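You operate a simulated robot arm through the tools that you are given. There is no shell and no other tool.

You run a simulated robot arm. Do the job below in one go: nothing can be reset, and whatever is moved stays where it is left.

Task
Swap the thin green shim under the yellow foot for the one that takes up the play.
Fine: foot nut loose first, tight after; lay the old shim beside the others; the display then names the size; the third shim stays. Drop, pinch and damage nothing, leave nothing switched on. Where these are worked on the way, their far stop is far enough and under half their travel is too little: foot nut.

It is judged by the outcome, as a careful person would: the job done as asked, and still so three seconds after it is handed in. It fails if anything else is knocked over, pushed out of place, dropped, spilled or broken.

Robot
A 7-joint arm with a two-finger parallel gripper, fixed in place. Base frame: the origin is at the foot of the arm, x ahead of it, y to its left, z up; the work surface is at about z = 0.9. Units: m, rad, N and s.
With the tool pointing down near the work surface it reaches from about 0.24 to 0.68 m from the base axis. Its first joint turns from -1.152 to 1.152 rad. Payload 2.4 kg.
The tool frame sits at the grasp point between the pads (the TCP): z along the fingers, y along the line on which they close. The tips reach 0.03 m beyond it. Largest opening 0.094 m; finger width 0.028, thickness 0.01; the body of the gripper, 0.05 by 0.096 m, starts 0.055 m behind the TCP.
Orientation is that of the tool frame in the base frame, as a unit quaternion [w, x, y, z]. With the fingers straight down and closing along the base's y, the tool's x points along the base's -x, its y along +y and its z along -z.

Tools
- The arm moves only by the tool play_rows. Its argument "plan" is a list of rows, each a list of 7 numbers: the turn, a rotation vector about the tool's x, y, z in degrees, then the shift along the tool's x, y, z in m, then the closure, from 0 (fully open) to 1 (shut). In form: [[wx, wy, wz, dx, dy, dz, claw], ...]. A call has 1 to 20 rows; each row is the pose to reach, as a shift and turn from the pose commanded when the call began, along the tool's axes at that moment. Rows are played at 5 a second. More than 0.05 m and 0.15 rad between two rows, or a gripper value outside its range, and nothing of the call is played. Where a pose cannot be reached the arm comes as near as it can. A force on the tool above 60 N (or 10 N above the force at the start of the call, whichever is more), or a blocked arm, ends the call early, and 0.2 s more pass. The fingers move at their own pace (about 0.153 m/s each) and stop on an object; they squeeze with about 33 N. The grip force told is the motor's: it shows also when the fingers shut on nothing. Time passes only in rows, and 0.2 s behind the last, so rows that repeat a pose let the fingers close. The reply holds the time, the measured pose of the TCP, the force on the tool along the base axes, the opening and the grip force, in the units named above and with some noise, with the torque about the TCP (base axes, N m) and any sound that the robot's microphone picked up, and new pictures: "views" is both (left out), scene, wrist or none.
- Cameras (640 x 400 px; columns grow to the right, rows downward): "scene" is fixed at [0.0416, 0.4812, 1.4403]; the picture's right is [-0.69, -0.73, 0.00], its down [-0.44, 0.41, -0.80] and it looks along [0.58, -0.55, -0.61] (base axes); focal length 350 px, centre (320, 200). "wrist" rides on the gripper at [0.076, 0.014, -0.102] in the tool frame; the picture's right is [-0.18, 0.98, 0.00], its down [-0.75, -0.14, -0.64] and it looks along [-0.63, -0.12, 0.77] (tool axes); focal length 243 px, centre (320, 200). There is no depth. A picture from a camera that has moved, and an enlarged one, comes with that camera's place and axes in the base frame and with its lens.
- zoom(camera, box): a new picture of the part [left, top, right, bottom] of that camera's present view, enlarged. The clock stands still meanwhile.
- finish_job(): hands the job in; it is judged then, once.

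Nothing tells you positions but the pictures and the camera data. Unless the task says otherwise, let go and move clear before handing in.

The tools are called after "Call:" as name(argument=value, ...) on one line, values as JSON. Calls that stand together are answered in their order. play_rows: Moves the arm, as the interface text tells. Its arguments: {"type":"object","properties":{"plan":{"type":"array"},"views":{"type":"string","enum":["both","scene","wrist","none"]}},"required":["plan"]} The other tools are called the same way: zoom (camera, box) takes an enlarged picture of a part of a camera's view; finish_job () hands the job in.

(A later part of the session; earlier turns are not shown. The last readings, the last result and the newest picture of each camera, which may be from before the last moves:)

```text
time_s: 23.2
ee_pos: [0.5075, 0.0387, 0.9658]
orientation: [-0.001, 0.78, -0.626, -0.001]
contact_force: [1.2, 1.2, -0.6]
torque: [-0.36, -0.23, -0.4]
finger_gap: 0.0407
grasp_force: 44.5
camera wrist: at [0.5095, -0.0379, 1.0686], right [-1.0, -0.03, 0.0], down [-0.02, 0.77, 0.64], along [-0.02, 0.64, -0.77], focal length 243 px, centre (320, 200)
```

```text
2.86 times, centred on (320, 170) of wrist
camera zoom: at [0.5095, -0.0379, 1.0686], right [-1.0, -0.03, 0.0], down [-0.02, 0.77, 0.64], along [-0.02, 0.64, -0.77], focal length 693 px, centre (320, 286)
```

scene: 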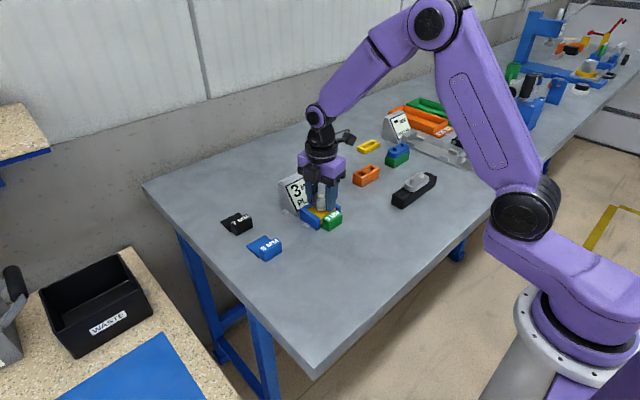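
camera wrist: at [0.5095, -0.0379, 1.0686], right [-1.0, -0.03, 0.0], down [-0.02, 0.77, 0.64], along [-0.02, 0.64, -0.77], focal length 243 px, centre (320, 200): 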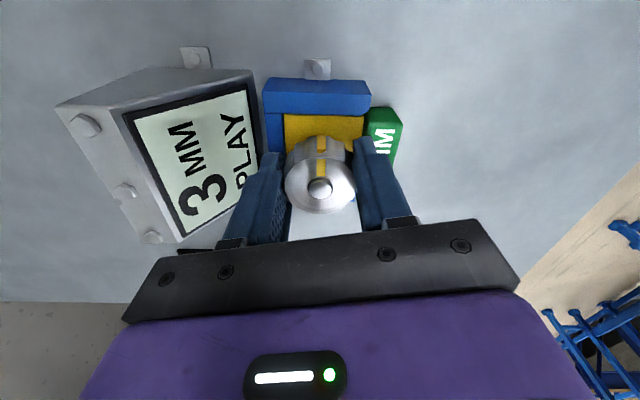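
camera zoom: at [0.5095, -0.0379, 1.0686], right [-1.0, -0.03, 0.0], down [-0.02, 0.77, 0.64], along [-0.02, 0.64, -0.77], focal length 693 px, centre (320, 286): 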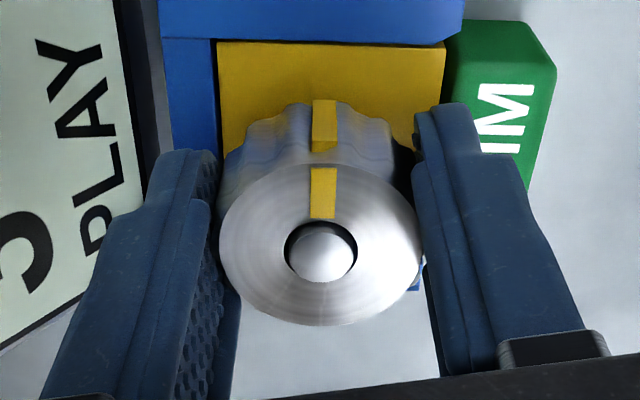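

The nut hit its stop: a torque of −0.4 N·m appeared and the pointer slipped slightly in the grip, at 270° of travel. The nut is fully loose, so I'll release with a small opening, lift and wind back.

Call:
play_rows(plan=[[0, 0, 0, 0, 0, 0, 0.36], [0, 0, 0, 0, 0, 0, 0.36], [0, 0, 0, 0, 0, -0.025, 0.36], [0, 0, 0, 0, 0, -0.05, 0.36], [0, 0, 8, 0, 0, -0.07, 0.36], [0, 0, 16, 0, 0, -0.08, 0.36], [0, 0, 24, 0, 0, -0.08, 0.36], [0, 0, 32, 0, 0, -0.08, 0.36], [0, 0, 40, 0, 0, -0.08, 0.3], [0, 0, 48, 0, 0, -0.08, 0.2], [0, 0, 56, 0, 0, -0.08, 0.1], [0, 0, 64, 0, 0, -0.08, 0], [0, 0, 72, 0, 0, -0.08, 0], [0, 0, 80, 0, 0, -0.08, 0], [0, 0, 88, 0, 0, -0.08, 0], [0, 0, 96, 0, 0, -0.08, 0], [0, 0, 102.4, 0, 0, -0.08, 0], [0, 0, 102.4, 0, 0, -0.08, 0]])

Call:
zoom(camera="scene", box=[280, 165, 360, 235])

Call:
zoom(camera="wrist", box=[240, 60, 400, 200])

```text
time_s: 27.0
ee_pos: [0.5083, 0.0415, 1.0458]
orientation: [0.0, 0.001, 1.0, 0.0]
contact_force: [0.0, -0.5, -0.1]
torque: [-0.01, 0.0, -0.03]
finger_gap: 0.0943
grasp_force: 0.0
camera wrist: at [0.4314, 0.0551, 1.1488], right [0.19, 0.98, 0.0], down [0.75, -0.14, 0.64], along [0.63, -0.12, -0.77], focal length 243 px, centre (320, 200)
```

scene: 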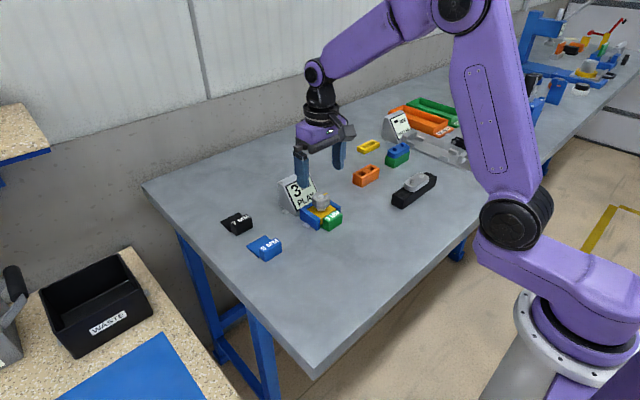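
wrist: 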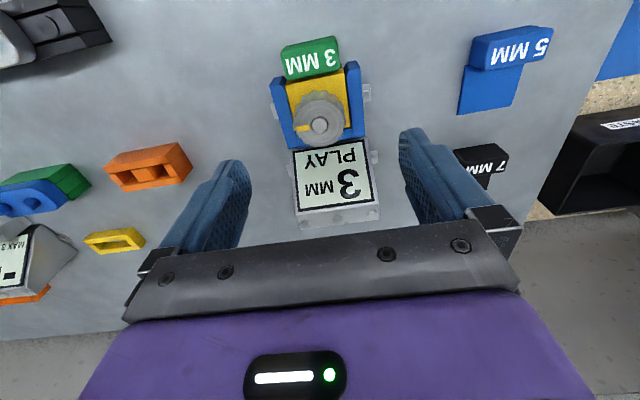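

```text
5.71 times, centred on (320, 200) of scene
camera zoom: at [0.0416, 0.4812, 1.4403], right [-0.69, -0.73, 0.0], down [-0.44, 0.41, -0.8], along [0.58, -0.55, -0.61], focal length 2000 px, centre (320, 200)
```

zoom: 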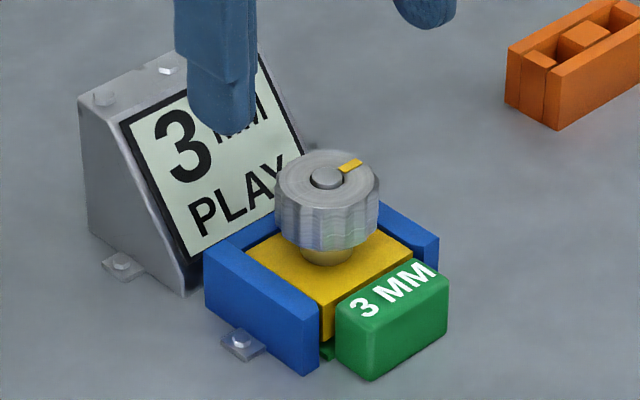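

```text
2.86 times, centred on (320, 130) of wrist
camera zoom: at [0.4314, 0.0551, 1.1488], right [0.19, 0.98, 0.0], down [0.75, -0.14, 0.64], along [0.63, -0.12, -0.77], focal length 693 px, centre (320, 400)
```

zoom: 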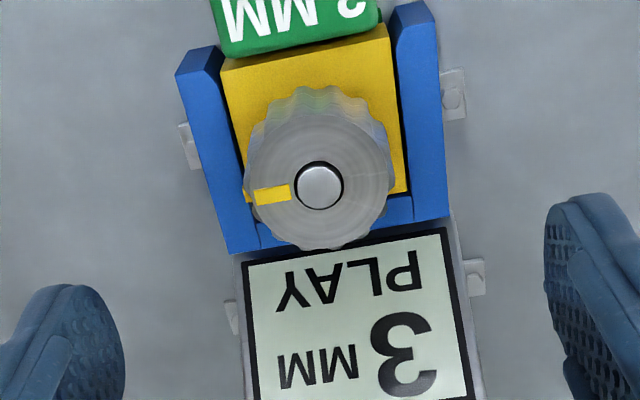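

The nut is loose, with its pointer at 270°. Now I'll measure the 5 and 7 mm shims and pick a place for the old one.

Call:
zoom(camera="wrist", box=[430, 15, 580, 115])

Call:
zoom(camera="wrist", box=[400, 100, 580, 220])

```text
4.00 times, centred on (505, 65) of wrist
camera zoom: at [0.4314, 0.0551, 1.1488], right [0.19, 0.98, 0.0], down [0.75, -0.14, 0.64], along [0.63, -0.12, -0.77], focal length 970 px, centre (-420, 740)
```

zoom: 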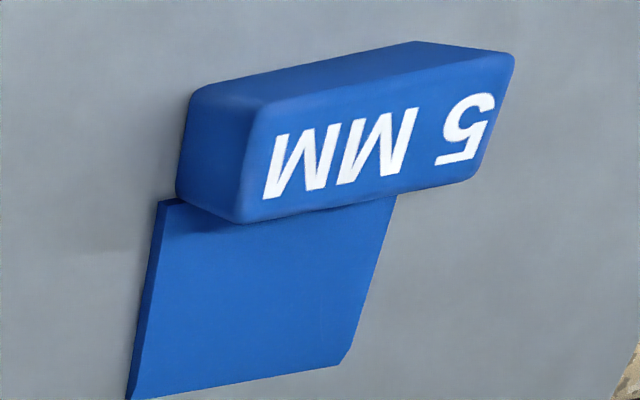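

```text
3.33 times, centred on (490, 160) of wrist
camera zoom: at [0.4314, 0.0551, 1.1488], right [0.19, 0.98, 0.0], down [0.75, -0.14, 0.64], along [0.63, -0.12, -0.77], focal length 809 px, centre (-247, 333)
```

zoom: 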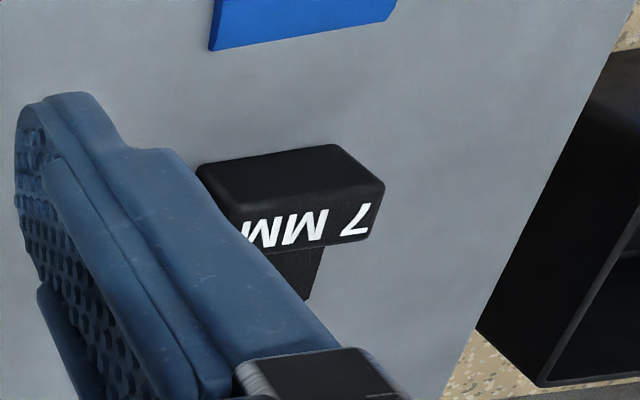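

The green handle is centred at (0.468, 0.041). The 5 mm handle is at (0.490, 0.201) and the 7 mm at (0.598, 0.201), all square to the axes. I'll straddle the green handle just ahead of the bracket walls.

Call:
play_rows(plan=[[0, 0, 0, 0.0235, 0, 0, 0.15], [0, 0, 0, 0.047, -0.0005, 0, 0.15], [0, 0, 0, 0.047, -0.0005, 0, 0.15], [0, 0, 0, 0.047, -0.0005, 0.035, 0.15], [0, 0, 0, 0.047, -0.0005, 0.07, 0.15], [0, 0, 0, 0.047, -0.0005, 0.095, 0.15], [0, 0, 0, 0.047, -0.0005, 0.1085, 0.15], [0, 0, 0, 0.047, -0.0005, 0.1085, 0.15]])

Call:
zoom(camera="scene", box=[280, 165, 370, 245])

Call:
zoom(camera="wrist", box=[220, 120, 420, 260])

```text
time_s: 28.8
ee_pos: [0.4607, 0.0409, 0.9374]
orientation: [-0.001, 0.001, 1.0, 0.0]
contact_force: [-0.5, -0.7, -0.2]
torque: [0.01, -0.03, 0.0]
finger_gap: 0.08
grasp_force: 0.0
camera wrist: at [0.3841, 0.0548, 1.0404], right [0.19, 0.98, 0.0], down [0.75, -0.14, 0.64], along [0.63, -0.12, -0.77], focal length 243 px, centre (320, 200)
```

scene: 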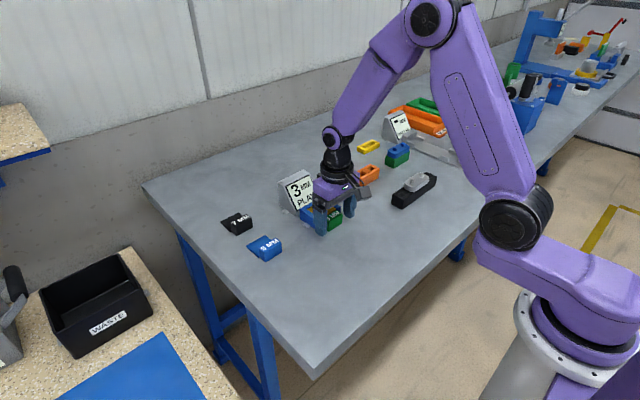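
wrist: 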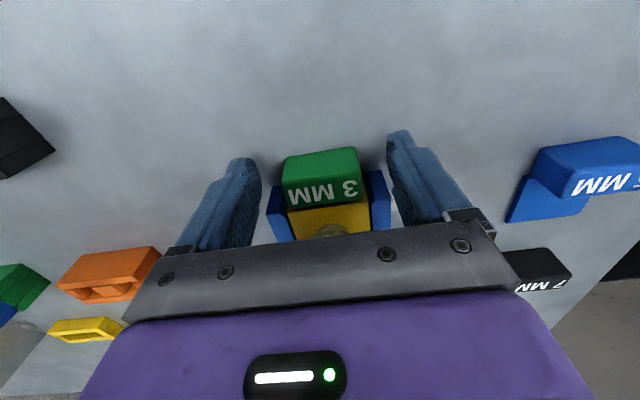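

```text
5.00 times, centred on (325, 205) of scene
camera zoom: at [0.0416, 0.4812, 1.4403], right [-0.69, -0.73, 0.0], down [-0.44, 0.41, -0.8], along [0.58, -0.55, -0.61], focal length 1750 px, centre (295, 175)
```

zoom: 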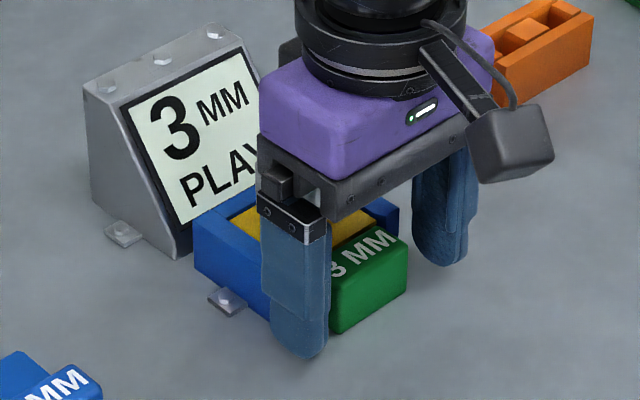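

```text
2.86 times, centred on (320, 190) of wrist
camera zoom: at [0.3841, 0.0548, 1.0404], right [0.19, 0.98, 0.0], down [0.75, -0.14, 0.64], along [0.63, -0.12, -0.77], focal length 693 px, centre (320, 229)
```

zoom: 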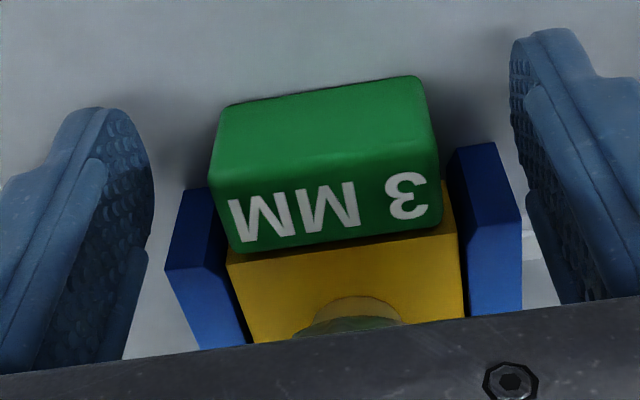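

Well aligned with no contact. Closing on the handle.

Call:
play_rows(plan=[[0, 0, 0, 0, 0, 0, 0.5], [0, 0, 0, 0, 0, 0, 1], [0, 0, 0, 0, 0, 0, 1], [0, 0, 0, 0, 0, 0, 1], [0, 0, 0, 0, 0, 0, 1]], views="none")

```text
time_s: 30.0
ee_pos: [0.4602, 0.0406, 0.9371]
orientation: [-0.001, 0.001, 1.0, 0.0]
contact_force: [0.1, 0.9, -1.6]
torque: [0.02, 0.07, -0.01]
finger_gap: 0.0449
grasp_force: 34.1
```

Gripped at a gap of 0.045, which matches the handle width. Pulling the shim straight out toward the base.

Call:
play_rows(plan=[[0, 0, 0, 0.005, 0, 0, 1], [0, 0, 0, 0.012, 0, 0, 1], [0, 0, 0, 0.02, 0, 0, 1], [0, 0, 0, 0.03, 0, 0, 1], [0, 0, 0, 0.04, 0, 0, 1], [0, 0, 0, 0.05, 0, 0, 1], [0, 0, 0, 0.06, 0, 0, 1], [0, 0, 0, 0.065, 0, 0, 1]])

Call:
zoom(camera="scene", box=[280, 165, 370, 255])

```text
time_s: 31.8
ee_pos: [0.3964, 0.0399, 0.936]
orientation: [0.0, 0.001, 1.0, 0.001]
contact_force: [-0.5, -0.5, -0.2]
torque: [0.02, -0.02, 0.02]
finger_gap: 0.045
grasp_force: 32.3
camera wrist: at [0.3191, 0.0545, 1.0402], right [0.19, 0.98, 0.0], down [0.75, -0.14, 0.64], along [0.63, -0.12, -0.77], focal length 243 px, centre (320, 200)
```

scene: 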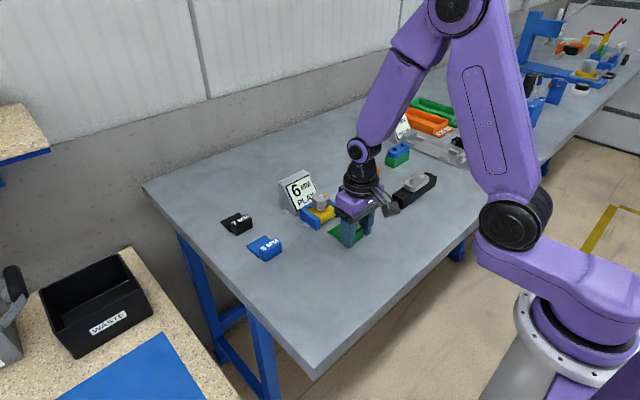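
wrist: 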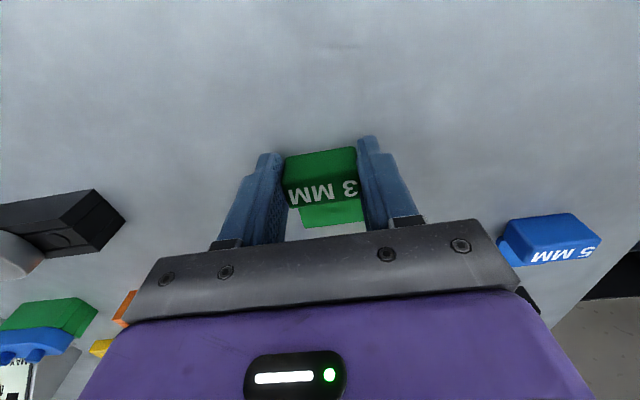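

```text
4.44 times, centred on (325, 210) of scene
camera zoom: at [0.0416, 0.4812, 1.4403], right [-0.69, -0.73, 0.0], down [-0.44, 0.41, -0.8], along [0.58, -0.55, -0.61], focal length 1556 px, centre (298, 156)
```

zoom: 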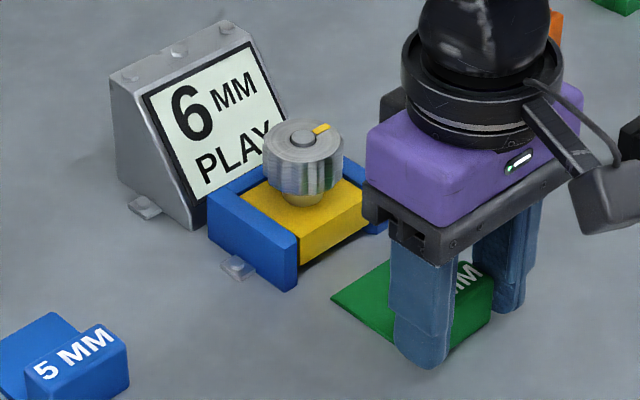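

The shim is out and the display reads 6; it may still be settling. I'll hold still and look again.

Call:
play_rows(plan=[[0, 0, 0, 0, 0, 0, 1], [0, 0, 0, 0, 0, 0, 1], [0, 0, 0, 0, 0, 0, 1], [0, 0, 0, 0, 0, 0, 1], [0, 0, 0, 0, 0, 0, 1]], views="none")

Call:
zoom(camera="scene", box=[270, 165, 350, 235])

```text
time_s: 33.0
ee_pos: [0.3953, 0.0396, 0.9381]
orientation: [0.0, 0.0, 1.0, 0.0]
contact_force: [0.4, 0.2, 0.2]
torque: [0.0, 0.02, 0.01]
finger_gap: 0.0447
grasp_force: 33.5
```

```text
5.71 times, centred on (310, 200) of scene
camera zoom: at [0.0416, 0.4812, 1.4403], right [-0.69, -0.73, 0.0], down [-0.44, 0.41, -0.8], along [0.58, -0.55, -0.61], focal length 2000 px, centre (377, 200)
```

zoom: 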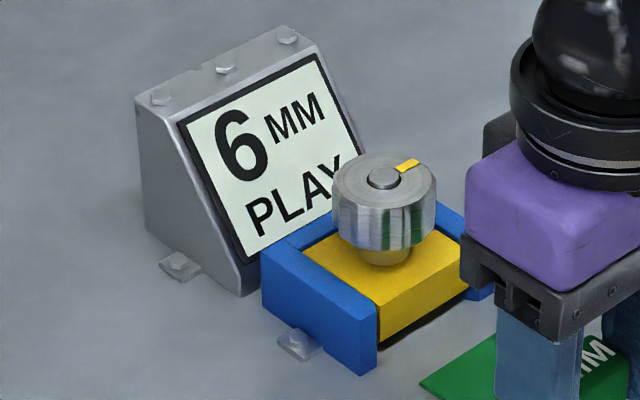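

The reading is steady at 6 while the shim is still in the gripper. I'll lay the old shim in line with the others, in front of the 5 mm one, and read the display again.

Call:
play_rows(plan=[[0, 0, 0, 0, 0, -0.02, 1], [0, 0, 0, 0.001, 0.02, -0.03, 1], [0, 0, 0, 0.004, 0.055, -0.03, 1], [0, 0, 0, 0.0075, 0.09, -0.03, 1], [0, 0, 0, 0.0075, 0.125, -0.03, 1], [0, 0, 0, 0.0075, 0.15, -0.03, 1], [0, 0, 0, 0.0075, 0.161, -0.03, 1], [0, 0, 0, 0.0075, 0.161, -0.03, 1], [0, 0, 0, 0.0075, 0.161, -0.015, 1], [0, 0, 0, 0.0075, 0.161, -0.005, 1], [0, 0, 0, 0.0075, 0.161, -0.001, 1], [0, 0, 0, 0.0075, 0.161, 0, 1], [0, 0, 0, 0.0075, 0.161, 0, 1]])

Call:
zoom(camera="scene", box=[210, 165, 370, 325])

```text
time_s: 35.8
ee_pos: [0.3876, 0.2023, 0.9371]
orientation: [-0.001, 0.0, 1.0, 0.0]
contact_force: [-0.4, -0.5, -0.9]
torque: [-0.01, 0.03, 0.01]
finger_gap: 0.0448
grasp_force: 33.1
camera wrist: at [0.3117, 0.2159, 1.0404], right [0.19, 0.98, 0.0], down [0.75, -0.14, 0.64], along [0.63, -0.12, -0.77], focal length 243 px, centre (320, 200)
```

scene: 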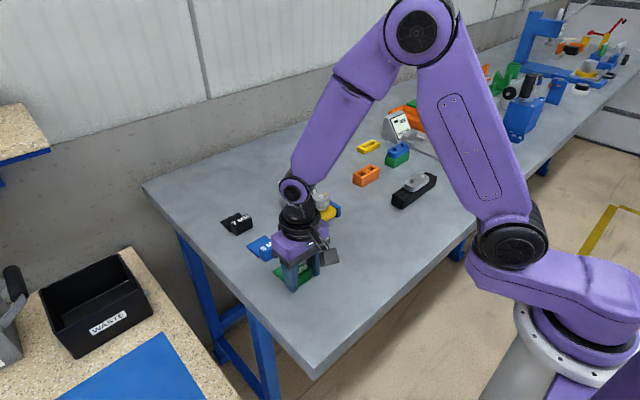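
wrist: 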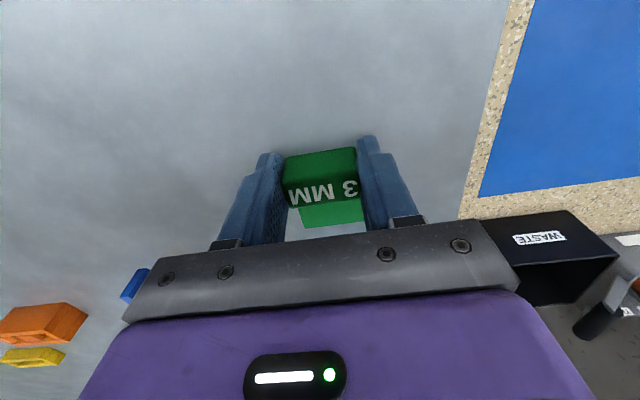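

```text
2.50 times, centred on (290, 245) of scene
camera zoom: at [0.0416, 0.4812, 1.4403], right [-0.69, -0.73, 0.0], down [-0.44, 0.41, -0.8], along [0.58, -0.55, -0.61], focal length 875 px, centre (395, 88)
```

zoom: 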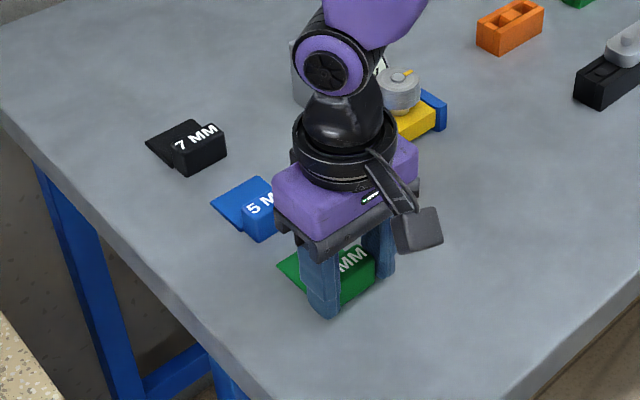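

Before releasing I'll check that it really touches the table.

Call:
play_rows(plan=[[0, 0, 0, 0, 0, 0.001, 1], [0, 0, 0, 0, 0, 0.002, 1], [0, 0, 0, 0, 0, 0.002, 1]], views="none")

Call:
zoom(camera="wrist", box=[220, 120, 420, 260])

```text
time_s: 36.6
ee_pos: [0.3882, 0.2019, 0.9363]
orientation: [0.001, 0.001, 1.0, 0.001]
contact_force: [-6.5, -2.1, 31.6]
torque: [-0.1, -0.11, 0.02]
finger_gap: 0.0451
grasp_force: 33.0
```

```text
2.86 times, centred on (320, 190) of wrist
camera zoom: at [0.3117, 0.2158, 1.0389], right [0.19, 0.98, 0.0], down [0.75, -0.14, 0.64], along [0.63, -0.12, -0.77], focal length 693 px, centre (320, 229)
```

zoom: 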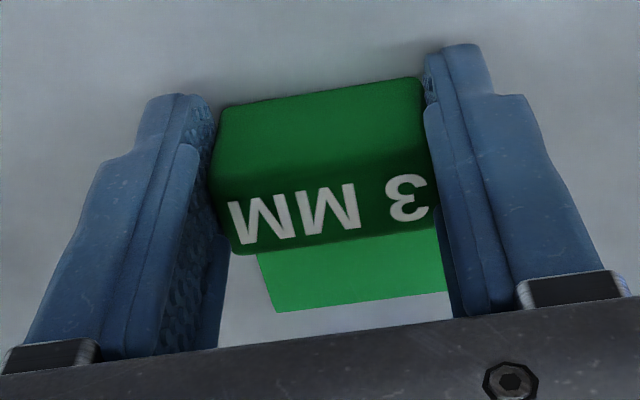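

It rests on the table. I'll relax the press, open and lift away.

Call:
play_rows(plan=[[0, 0, 0, 0, 0, -0.0015, 1], [0, 0, 0, 0, 0, -0.0015, 0.4], [0, 0, 0, 0, 0, -0.0015, 0.25], [0, 0, 0, 0, 0, -0.0015, 0.25], [0, 0, 0, 0, 0, -0.03, 0.25], [0, 0, 0, 0, 0, -0.07, 0.2], [0, 0, 0, -0.02, 0, -0.11, 0.15], [0, 0, 0, -0.05, 0.0, -0.13, 0.15], [0, 0, 0, -0.08, 0.0, -0.14, 0.15], [0, 0, 0, -0.08, 0.0, -0.14, 0.15]])

Call:
zoom(camera="scene", box=[210, 165, 370, 325])

Call:
zoom(camera="wrist", box=[60, 60, 300, 240])

```text
time_s: 38.8
ee_pos: [0.4692, 0.2007, 1.0764]
orientation: [-0.001, 0.001, 1.0, 0.0]
contact_force: [-0.5, -0.2, -0.4]
torque: [0.0, 0.0, 0.03]
finger_gap: 0.0797
grasp_force: 0.0
camera wrist: at [0.3928, 0.2154, 1.1792], right [0.19, 0.98, 0.0], down [0.75, -0.14, 0.64], along [0.63, -0.12, -0.77], focal length 243 px, centre (320, 200)
```

scene: 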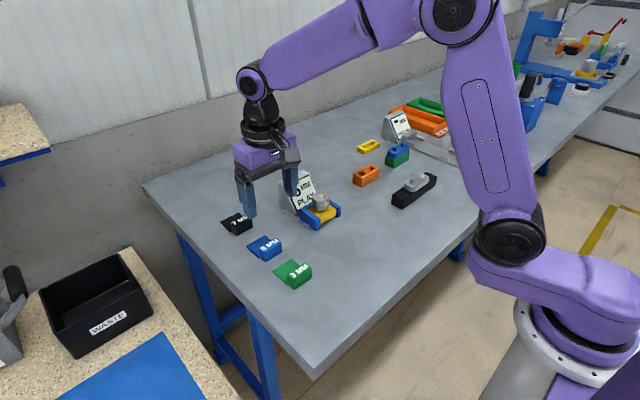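
wrist: 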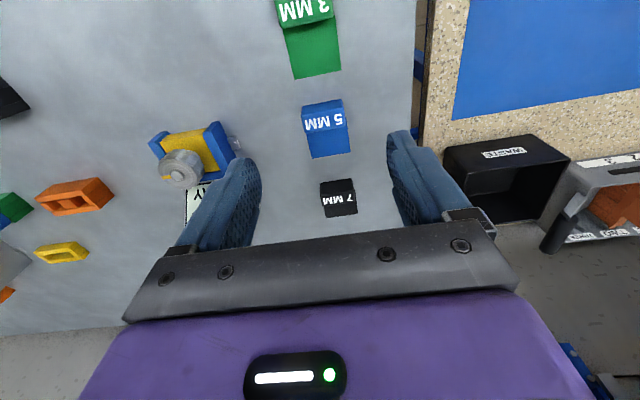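

```text
2.50 times, centred on (290, 245) of scene
camera zoom: at [0.0416, 0.4812, 1.4403], right [-0.69, -0.73, 0.0], down [-0.44, 0.41, -0.8], along [0.58, -0.55, -0.61], focal length 875 px, centre (395, 88)
```

zoom: 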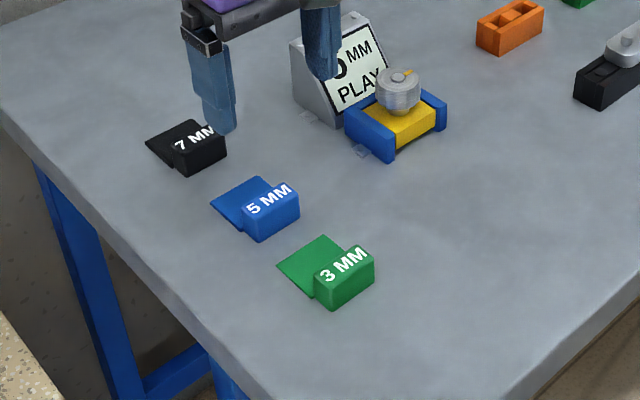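

```text
2.22 times, centred on (180, 150) of wrist
camera zoom: at [0.3928, 0.2154, 1.1792], right [0.19, 0.98, 0.0], down [0.75, -0.14, 0.64], along [0.63, -0.12, -0.77], focal length 539 px, centre (631, 311)
```

zoom: 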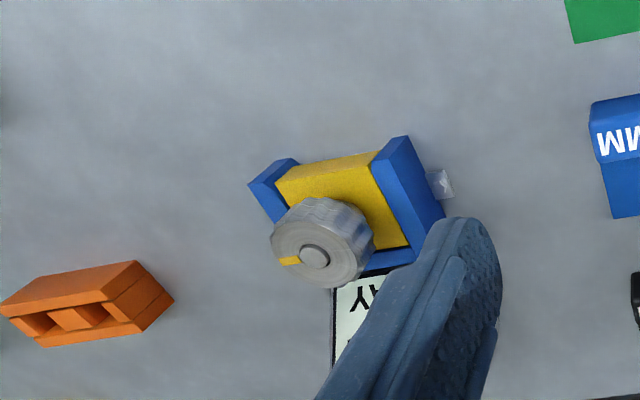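

The three shims lie in a neat row. The gripper hides the display digit, so I'll shift aside to read it.

Call:
play_rows(plan=[[0, 0, 0, 0.03, 0, 0, 0.15], [0, 0, 0, 0.06, 0, 0, 0.15], [0, 0, 0, 0.08, 0, 0, 0.15], [0, 0, 0, 0.08, 0, 0, 0.15]])

Call:
zoom(camera="scene", box=[270, 165, 350, 235])

Call:
zoom(camera="wrist", box=[80, 90, 360, 260])

```text
time_s: 39.8
ee_pos: [0.3879, 0.2015, 1.0755]
orientation: [-0.001, 0.002, 1.0, 0.001]
contact_force: [0.2, -0.3, 0.4]
torque: [-0.02, 0.04, 0.01]
finger_gap: 0.0797
grasp_force: 0.2
camera wrist: at [0.3119, 0.216, 1.1783], right [0.19, 0.98, 0.0], down [0.75, -0.14, 0.64], along [0.63, -0.12, -0.77], focal length 243 px, centre (320, 200)
```

scene: 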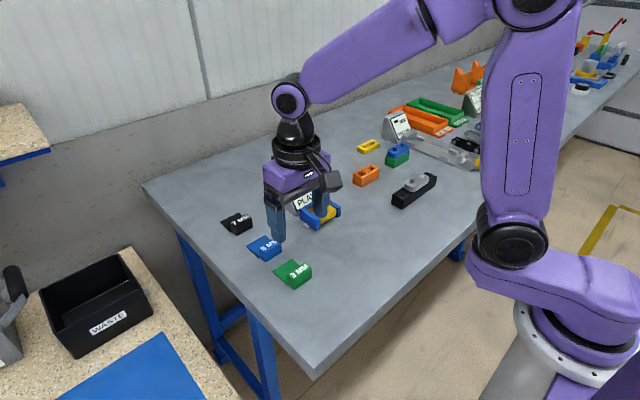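
wrist: 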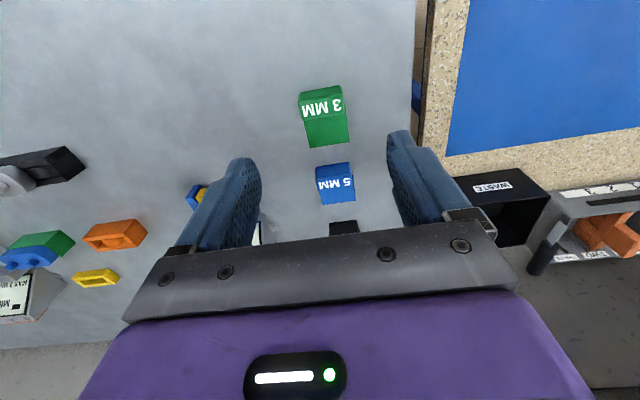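

```text
5.71 times, centred on (310, 200) of scene
camera zoom: at [0.0416, 0.4812, 1.4403], right [-0.69, -0.73, 0.0], down [-0.44, 0.41, -0.8], along [0.58, -0.55, -0.61], focal length 2000 px, centre (377, 200)
```

zoom: 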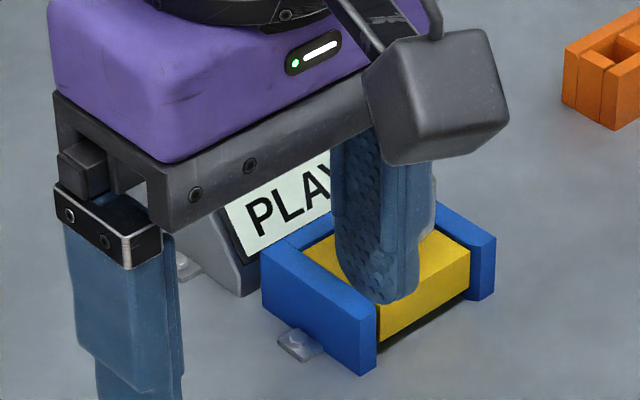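

```text
2.29 times, centred on (220, 175) of wrist
camera zoom: at [0.3119, 0.216, 1.1783], right [0.19, 0.98, 0.0], down [0.75, -0.14, 0.64], along [0.63, -0.12, -0.77], focal length 555 px, centre (549, 257)
```

zoom: 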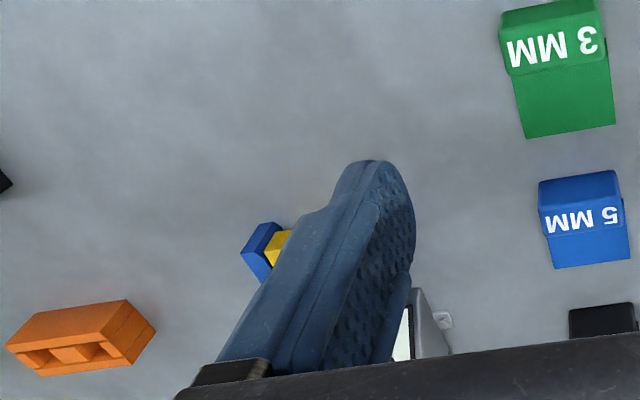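

Call:
play_rows(plan=[[0, 0, 0, -0.01, -0.03, -0.01, 0.1], [0, 0, 0, -0.02, -0.065, -0.02, 0.0], [0, 0, 0, -0.03, -0.1, -0.03, 0.0], [0, 0, 0, -0.035, -0.135, -0.03, 0.0], [0, 0, 0, -0.035, -0.165, -0.03, 0.0], [0, 0, 0, -0.035, -0.165, -0.03, 0.0]])

Call:
zoom(camera="scene", box=[270, 165, 350, 235])

Call:
zoom(camera="wrist", box=[260, 80, 400, 240])

```text
time_s: 41.2
ee_pos: [0.4226, 0.035, 1.105]
orientation: [-0.001, 0.001, 1.0, 0.0]
contact_force: [0.1, -0.5, -0.5]
torque: [0.0, -0.01, 0.01]
finger_gap: 0.0943
grasp_force: 0.0
camera wrist: at [0.3459, 0.0493, 1.2087], right [0.19, 0.98, 0.0], down [0.75, -0.14, 0.64], along [0.63, -0.12, -0.77], focal length 243 px, centre (320, 200)
```

scene: 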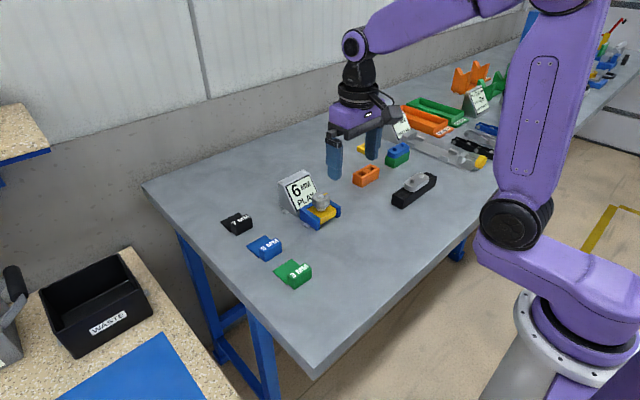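
wrist: 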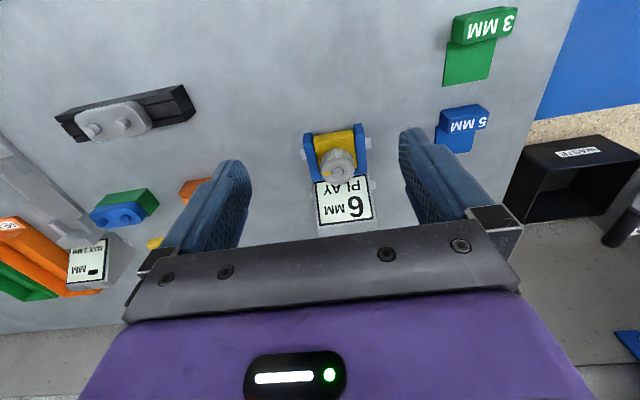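

```text
5.71 times, centred on (310, 200) of scene
camera zoom: at [0.0416, 0.4812, 1.4403], right [-0.69, -0.73, 0.0], down [-0.44, 0.41, -0.8], along [0.58, -0.55, -0.61], focal length 2000 px, centre (377, 200)
```

zoom: 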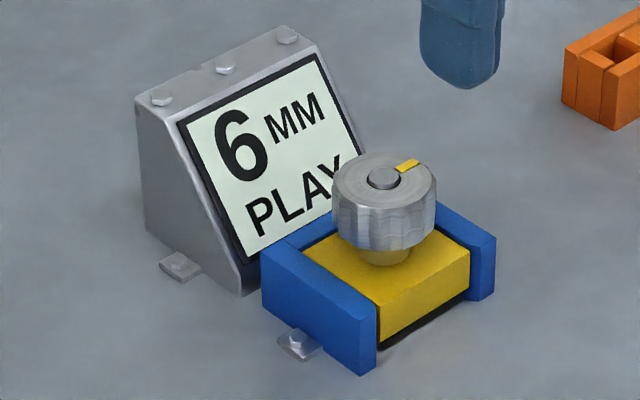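

```text
2.50 times, centred on (330, 160) of wrist
camera zoom: at [0.3459, 0.0493, 1.2087], right [0.19, 0.98, 0.0], down [0.75, -0.14, 0.64], along [0.63, -0.12, -0.77], focal length 606 px, centre (295, 300)
```

zoom: 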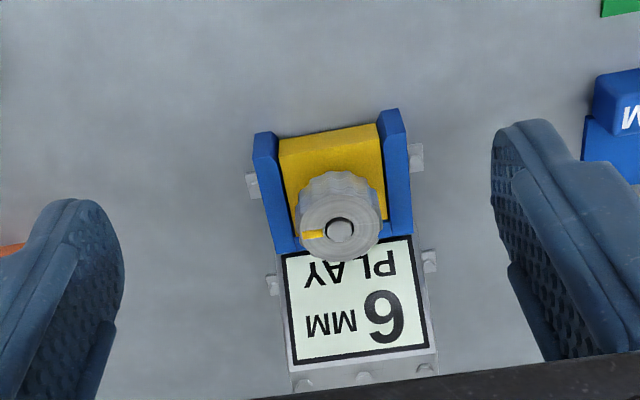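

The display stays at 6 with the nut loose. It read 4 with the 3 mm shim in when tight, and 3 when loose, so the loose reading is 1 mm lower. I'll compare the foot height with the first picture before choosing.

Call:
zoom(camera="scene", box=[296, 190, 346, 232])

Call:
zoom(camera="scene", box=[210, 205, 320, 295])

```text
9.52 times, centred on (321, 211) of scene
camera zoom: at [0.0416, 0.4812, 1.4403], right [-0.69, -0.73, 0.0], down [-0.44, 0.41, -0.8], along [0.58, -0.55, -0.61], focal length 3334 px, centre (310, 95)
```

zoom: 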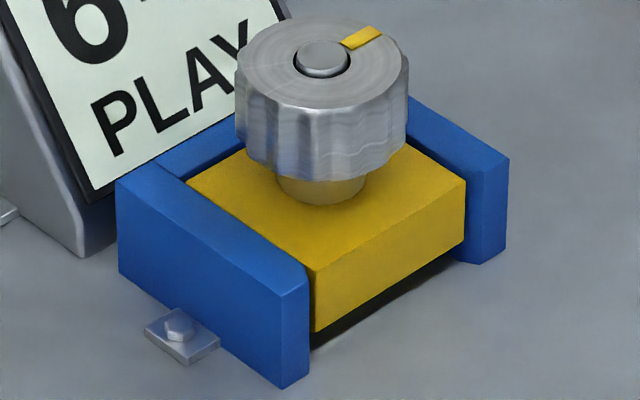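

```text
4.44 times, centred on (265, 250) of scene
camera zoom: at [0.0416, 0.4812, 1.4403], right [-0.69, -0.73, 0.0], down [-0.44, 0.41, -0.8], along [0.58, -0.55, -0.61], focal length 1556 px, centre (564, -22)
```

zoom: 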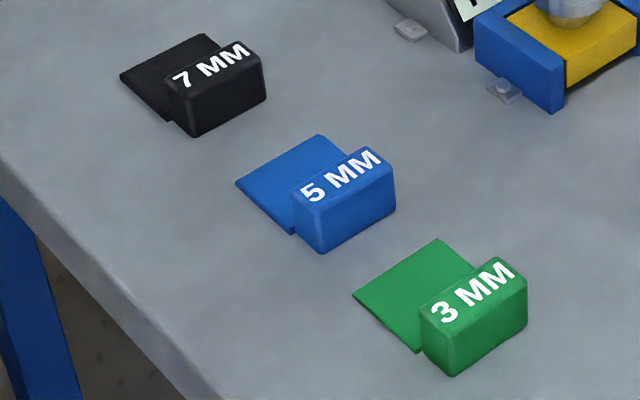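

Call:
zoom(camera="scene", box=[215, 205, 260, 240])

Call:
zoom(camera="scene", box=[242, 228, 288, 264])

Call:
zoom(camera="scene", box=[308, 200, 348, 232])

```text
11.43 times, centred on (238, 222) of scene
camera zoom: at [0.0416, 0.4812, 1.4403], right [-0.69, -0.73, 0.0], down [-0.44, 0.41, -0.8], along [0.58, -0.55, -0.61], focal length 4001 px, centre (1263, -57)
```

zoom: 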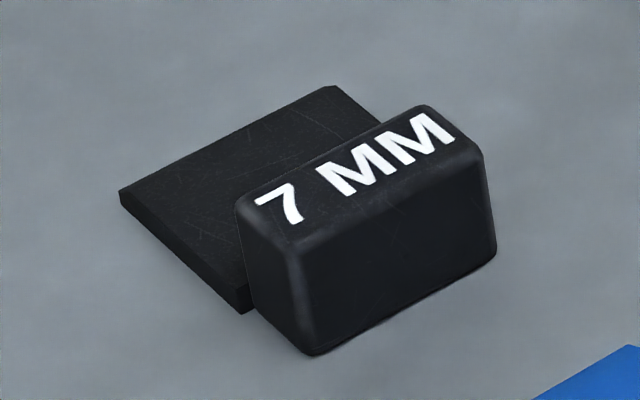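

```text
11.11 times, centred on (265, 246) of scene
camera zoom: at [0.0416, 0.4812, 1.4403], right [-0.69, -0.73, 0.0], down [-0.44, 0.41, -0.8], along [0.58, -0.55, -0.61], focal length 3890 px, centre (931, -311)
```

zoom: 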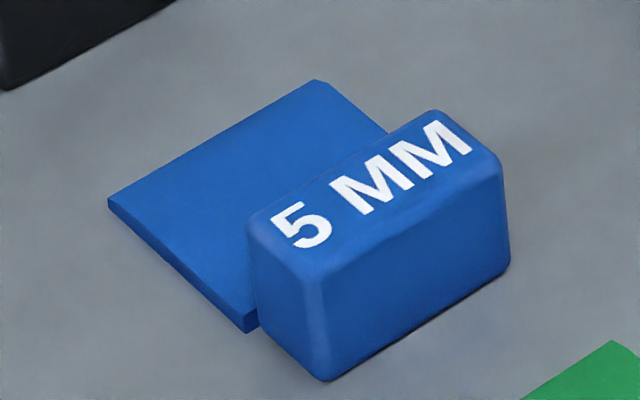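

```text
12.50 times, centred on (328, 216) of scene
camera zoom: at [0.0416, 0.4812, 1.4403], right [-0.69, -0.73, 0.0], down [-0.44, 0.41, -0.8], along [0.58, -0.55, -0.61], focal length 4376 px, centre (220, 0)
```

zoom: 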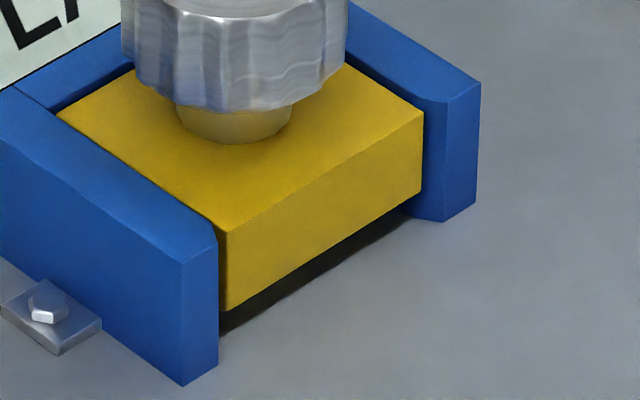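

The foot sagged about 1–1.5 mm when the nut was loosened, which explains the loose reading. Tight, the play was 4 over the 3 mm shim, so 7 mm is the size that takes it up (5 would leave 2). The shims are also tapered at the tip. Next I'll look at the 7 mm shim from above.

Call:
play_rows(plan=[[0, 0, 0, -0.02, 0.03, 0, 0], [0, 0, 0, -0.045, 0.065, 0, 0], [0, 0, 0, -0.07, 0.1, 0, 0], [0, 0, 0, -0.09, 0.135, 0.01, 0], [0, 0, 0, -0.107, 0.166, 0.025, 0], [0, 0, 0, -0.107, 0.166, 0.025, 0], [0, 0, 0, -0.107, 0.166, 0.025, 0]])

Call:
zoom(camera="wrist", box=[250, 60, 410, 200])

```text
time_s: 42.8
ee_pos: [0.5291, 0.2019, 1.0804]
orientation: [-0.001, 0.002, 1.0, 0.0]
contact_force: [-0.3, 0.5, 0.3]
torque: [0.01, -0.01, 0.0]
finger_gap: 0.0939
grasp_force: 0.2
camera wrist: at [0.4533, 0.2168, 1.1834], right [0.19, 0.98, 0.0], down [0.75, -0.14, 0.64], along [0.63, -0.12, -0.77], focal length 243 px, centre (320, 200)
```

scene: 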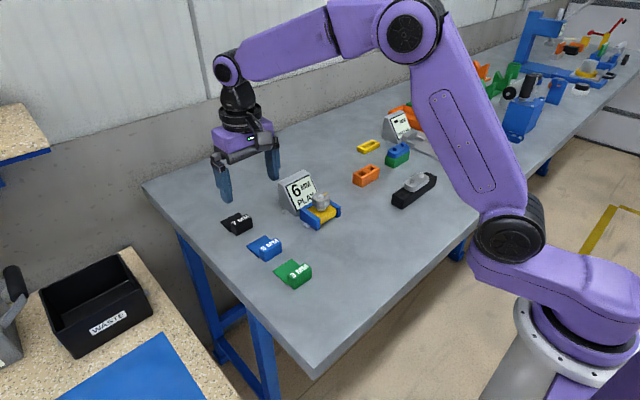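
wrist: 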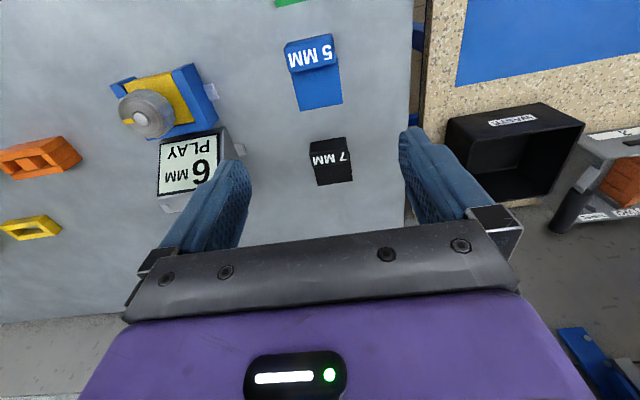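

```text
2.86 times, centred on (330, 130) of wrist
camera zoom: at [0.4533, 0.2168, 1.1834], right [0.19, 0.98, 0.0], down [0.75, -0.14, 0.64], along [0.63, -0.12, -0.77], focal length 693 px, centre (291, 400)
```

zoom: 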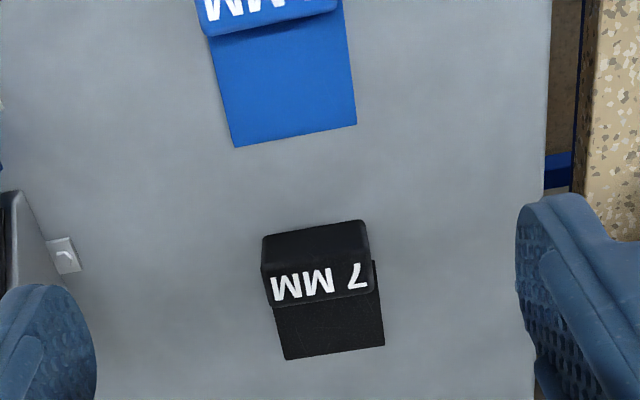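

The 7 mm handle is centred at (0.599, 0.2015). I'll descend around it with the same grip offset as before and close.

Call:
play_rows(plan=[[0, 0, 0, -0.031, 0, 0, 0.15], [0, 0, 0, -0.062, -0.0005, 0, 0.15], [0, 0, 0, -0.062, -0.0005, 0.04, 0.15], [0, 0, 0, -0.062, -0.0005, 0.08, 0.15], [0, 0, 0, -0.062, -0.0005, 0.115, 0.15], [0, 0, 0, -0.062, -0.0005, 0.135, 0.15], [0, 0, 0, -0.062, -0.0005, 0.143, 0.15], [0, 0, 0, -0.062, -0.0005, 0.143, 0.15]])

Call:
zoom(camera="wrist", box=[220, 120, 420, 260])

```text
time_s: 44.6
ee_pos: [0.5915, 0.2009, 0.9369]
orientation: [-0.001, 0.001, 1.0, 0.0]
contact_force: [0.3, 0.7, -1.2]
torque: [-0.04, -0.02, 0.0]
finger_gap: 0.08
grasp_force: 0.0
camera wrist: at [0.5156, 0.216, 1.0396], right [0.19, 0.98, 0.0], down [0.75, -0.14, 0.64], along [0.63, -0.12, -0.77], focal length 243 px, centre (320, 200)
```

scene: 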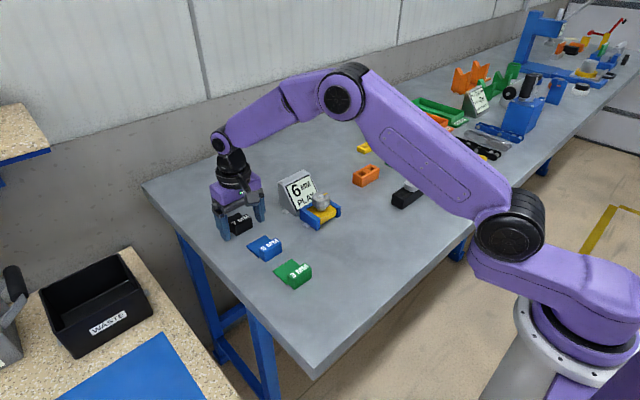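
wrist: 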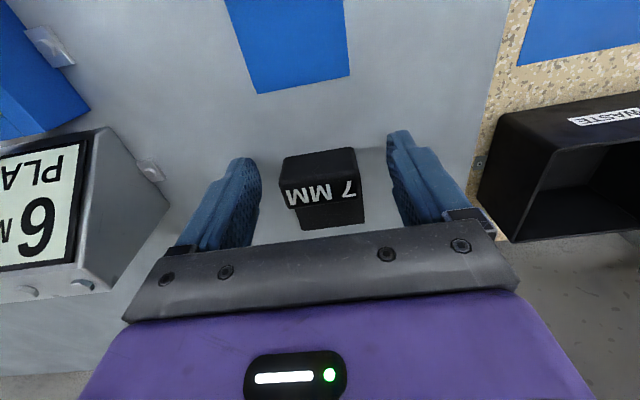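

```text
2.86 times, centred on (320, 190) of wrist
camera zoom: at [0.5156, 0.216, 1.0396], right [0.19, 0.98, 0.0], down [0.75, -0.14, 0.64], along [0.63, -0.12, -0.77], focal length 693 px, centre (320, 229)
```

zoom: 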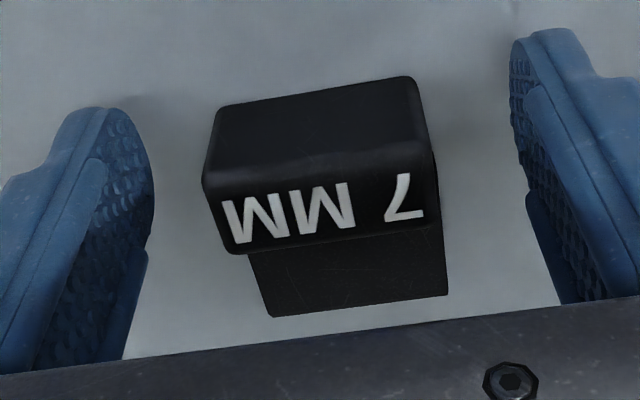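

Aligned. Closing and lifting.

Call:
play_rows(plan=[[0, 0, 0, 0, 0, 0, 0.5], [0, 0, 0, 0, 0, 0, 1], [0, 0, 0, 0, 0, 0, 1], [0, 0, 0, 0, 0, 0, 1], [0, 0, 0, 0, 0, 0, 1], [0, 0, 0, 0, 0, -0.015, 1], [0, 0, 0, 0, 0, -0.035, 1], [0, 0, 0, 0, 0, -0.06, 1], [0, 0, 0, 0, 0, -0.06, 1]])

Call:
zoom(camera="wrist", box=[220, 120, 420, 260])

Call:
zoom(camera="scene", box=[190, 170, 310, 260])

```text
time_s: 46.6
ee_pos: [0.5918, 0.2003, 0.9965]
orientation: [0.0, 0.001, 1.0, 0.0]
contact_force: [0.1, -0.1, -0.6]
torque: [0.0, 0.03, 0.0]
finger_gap: 0.0447
grasp_force: 32.6
camera wrist: at [0.5156, 0.2155, 1.0995], right [0.19, 0.98, 0.0], down [0.75, -0.14, 0.64], along [0.63, -0.12, -0.77], focal length 243 px, centre (320, 200)
```

scene: 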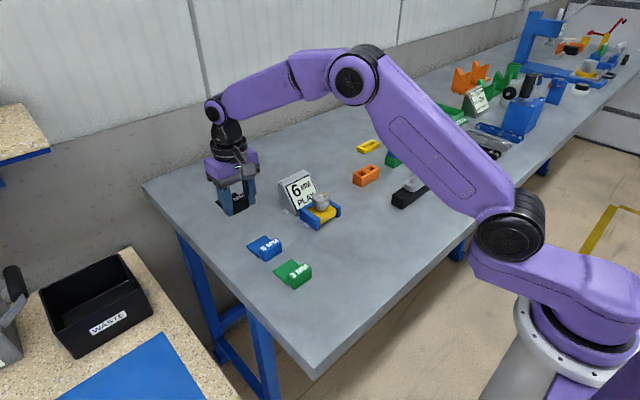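
wrist: 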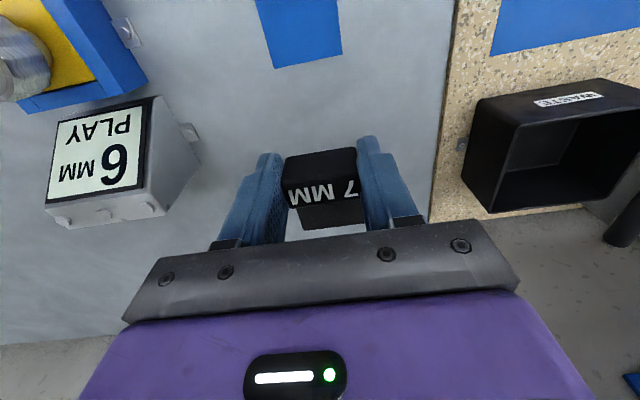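

```text
2.86 times, centred on (320, 190) of wrist
camera zoom: at [0.5156, 0.2155, 1.0995], right [0.19, 0.98, 0.0], down [0.75, -0.14, 0.64], along [0.63, -0.12, -0.77], focal length 693 px, centre (320, 229)
```

zoom: 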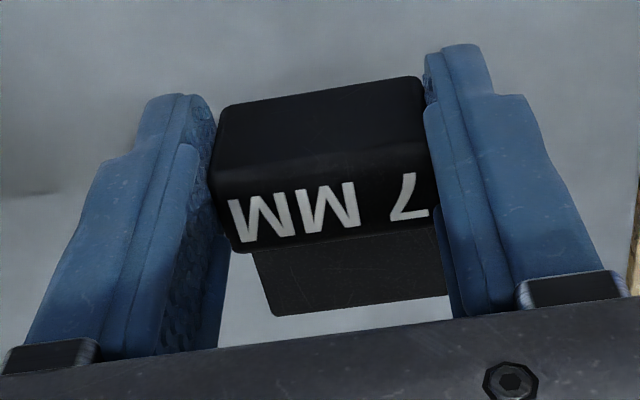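

```text
4.44 times, centred on (250, 215) of scene
camera zoom: at [0.0416, 0.4812, 1.4403], right [-0.69, -0.73, 0.0], down [-0.44, 0.41, -0.8], along [0.58, -0.55, -0.61], focal length 1556 px, centre (631, 133)
```

zoom: 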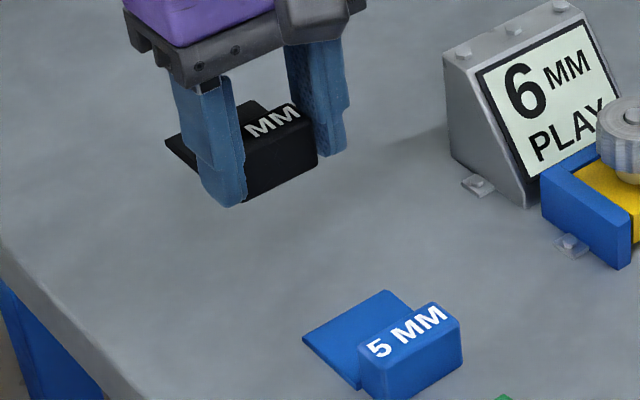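

The 7 mm shim is held square. I'll carry it over at height to in front of the foot.

Call:
play_rows(plan=[[0, 0, 0, 0, 0, -0.03, 1], [0, 0, 0, 0.01, -0.01, -0.06, 1], [0, 0, 0, 0.035, -0.03, -0.07, 1], [0, 0, 0, 0.065, -0.053, -0.07, 1], [0, 0, 0, 0.095, -0.076, -0.07, 1], [0, 0, 0, 0.125, -0.099, -0.07, 1], [0, 0, 0, 0.155, -0.122, -0.07, 1], [0, 0, 0, 0.18, -0.145, -0.07, 1], [0, 0, 0, 0.2017, -0.1604, -0.07, 1], [0, 0, 0, 0.2017, -0.1604, -0.06, 1], [0, 0, 0, 0.2017, -0.1604, -0.025, 1], [0, 0, 0, 0.2017, -0.1604, 0.01, 1], [0, 0, 0, 0.2017, -0.1604, 0.035, 1], [0, 0, 0, 0.2017, -0.1604, 0.05, 1], [0, 0, 0, 0.2017, -0.1604, 0.05, 1]])

Call:
zoom(camera="scene", box=[270, 165, 380, 265])

```text
time_s: 49.8
ee_pos: [0.3907, 0.0417, 0.9469]
orientation: [0.0, 0.0, 1.0, 0.0]
contact_force: [0.6, 0.1, 0.0]
torque: [0.0, 0.0, -0.01]
finger_gap: 0.0449
grasp_force: 33.1
camera wrist: at [0.3135, 0.0563, 1.0501], right [0.19, 0.98, 0.0], down [0.75, -0.14, 0.64], along [0.63, -0.12, -0.77], focal length 243 px, centre (320, 200)
```

scene: 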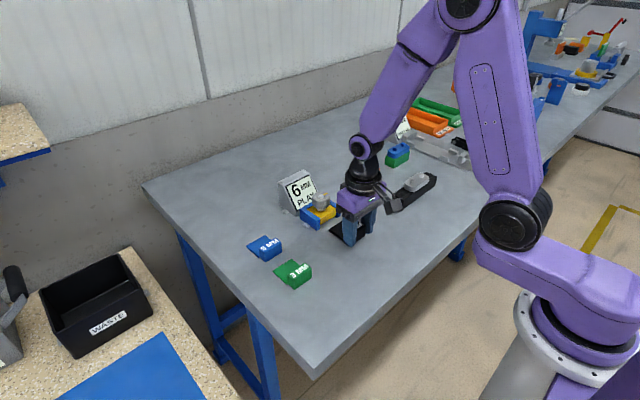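
wrist: 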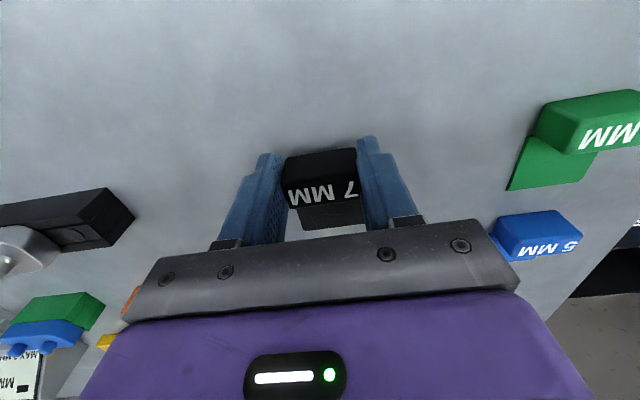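

```text
4.00 times, centred on (325, 215) of scene
camera zoom: at [0.0416, 0.4812, 1.4403], right [-0.69, -0.73, 0.0], down [-0.44, 0.41, -0.8], along [0.58, -0.55, -0.61], focal length 1400 px, centre (300, 140)
```

zoom: 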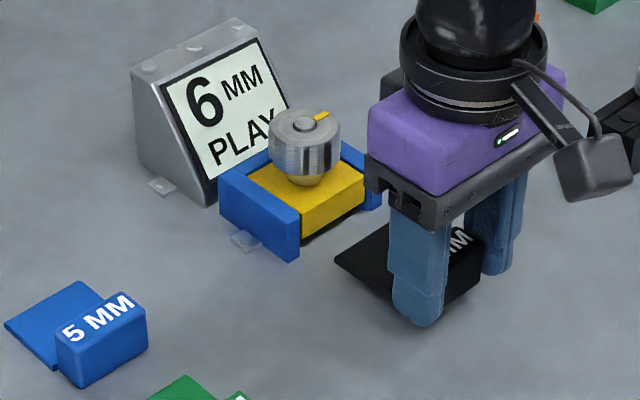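

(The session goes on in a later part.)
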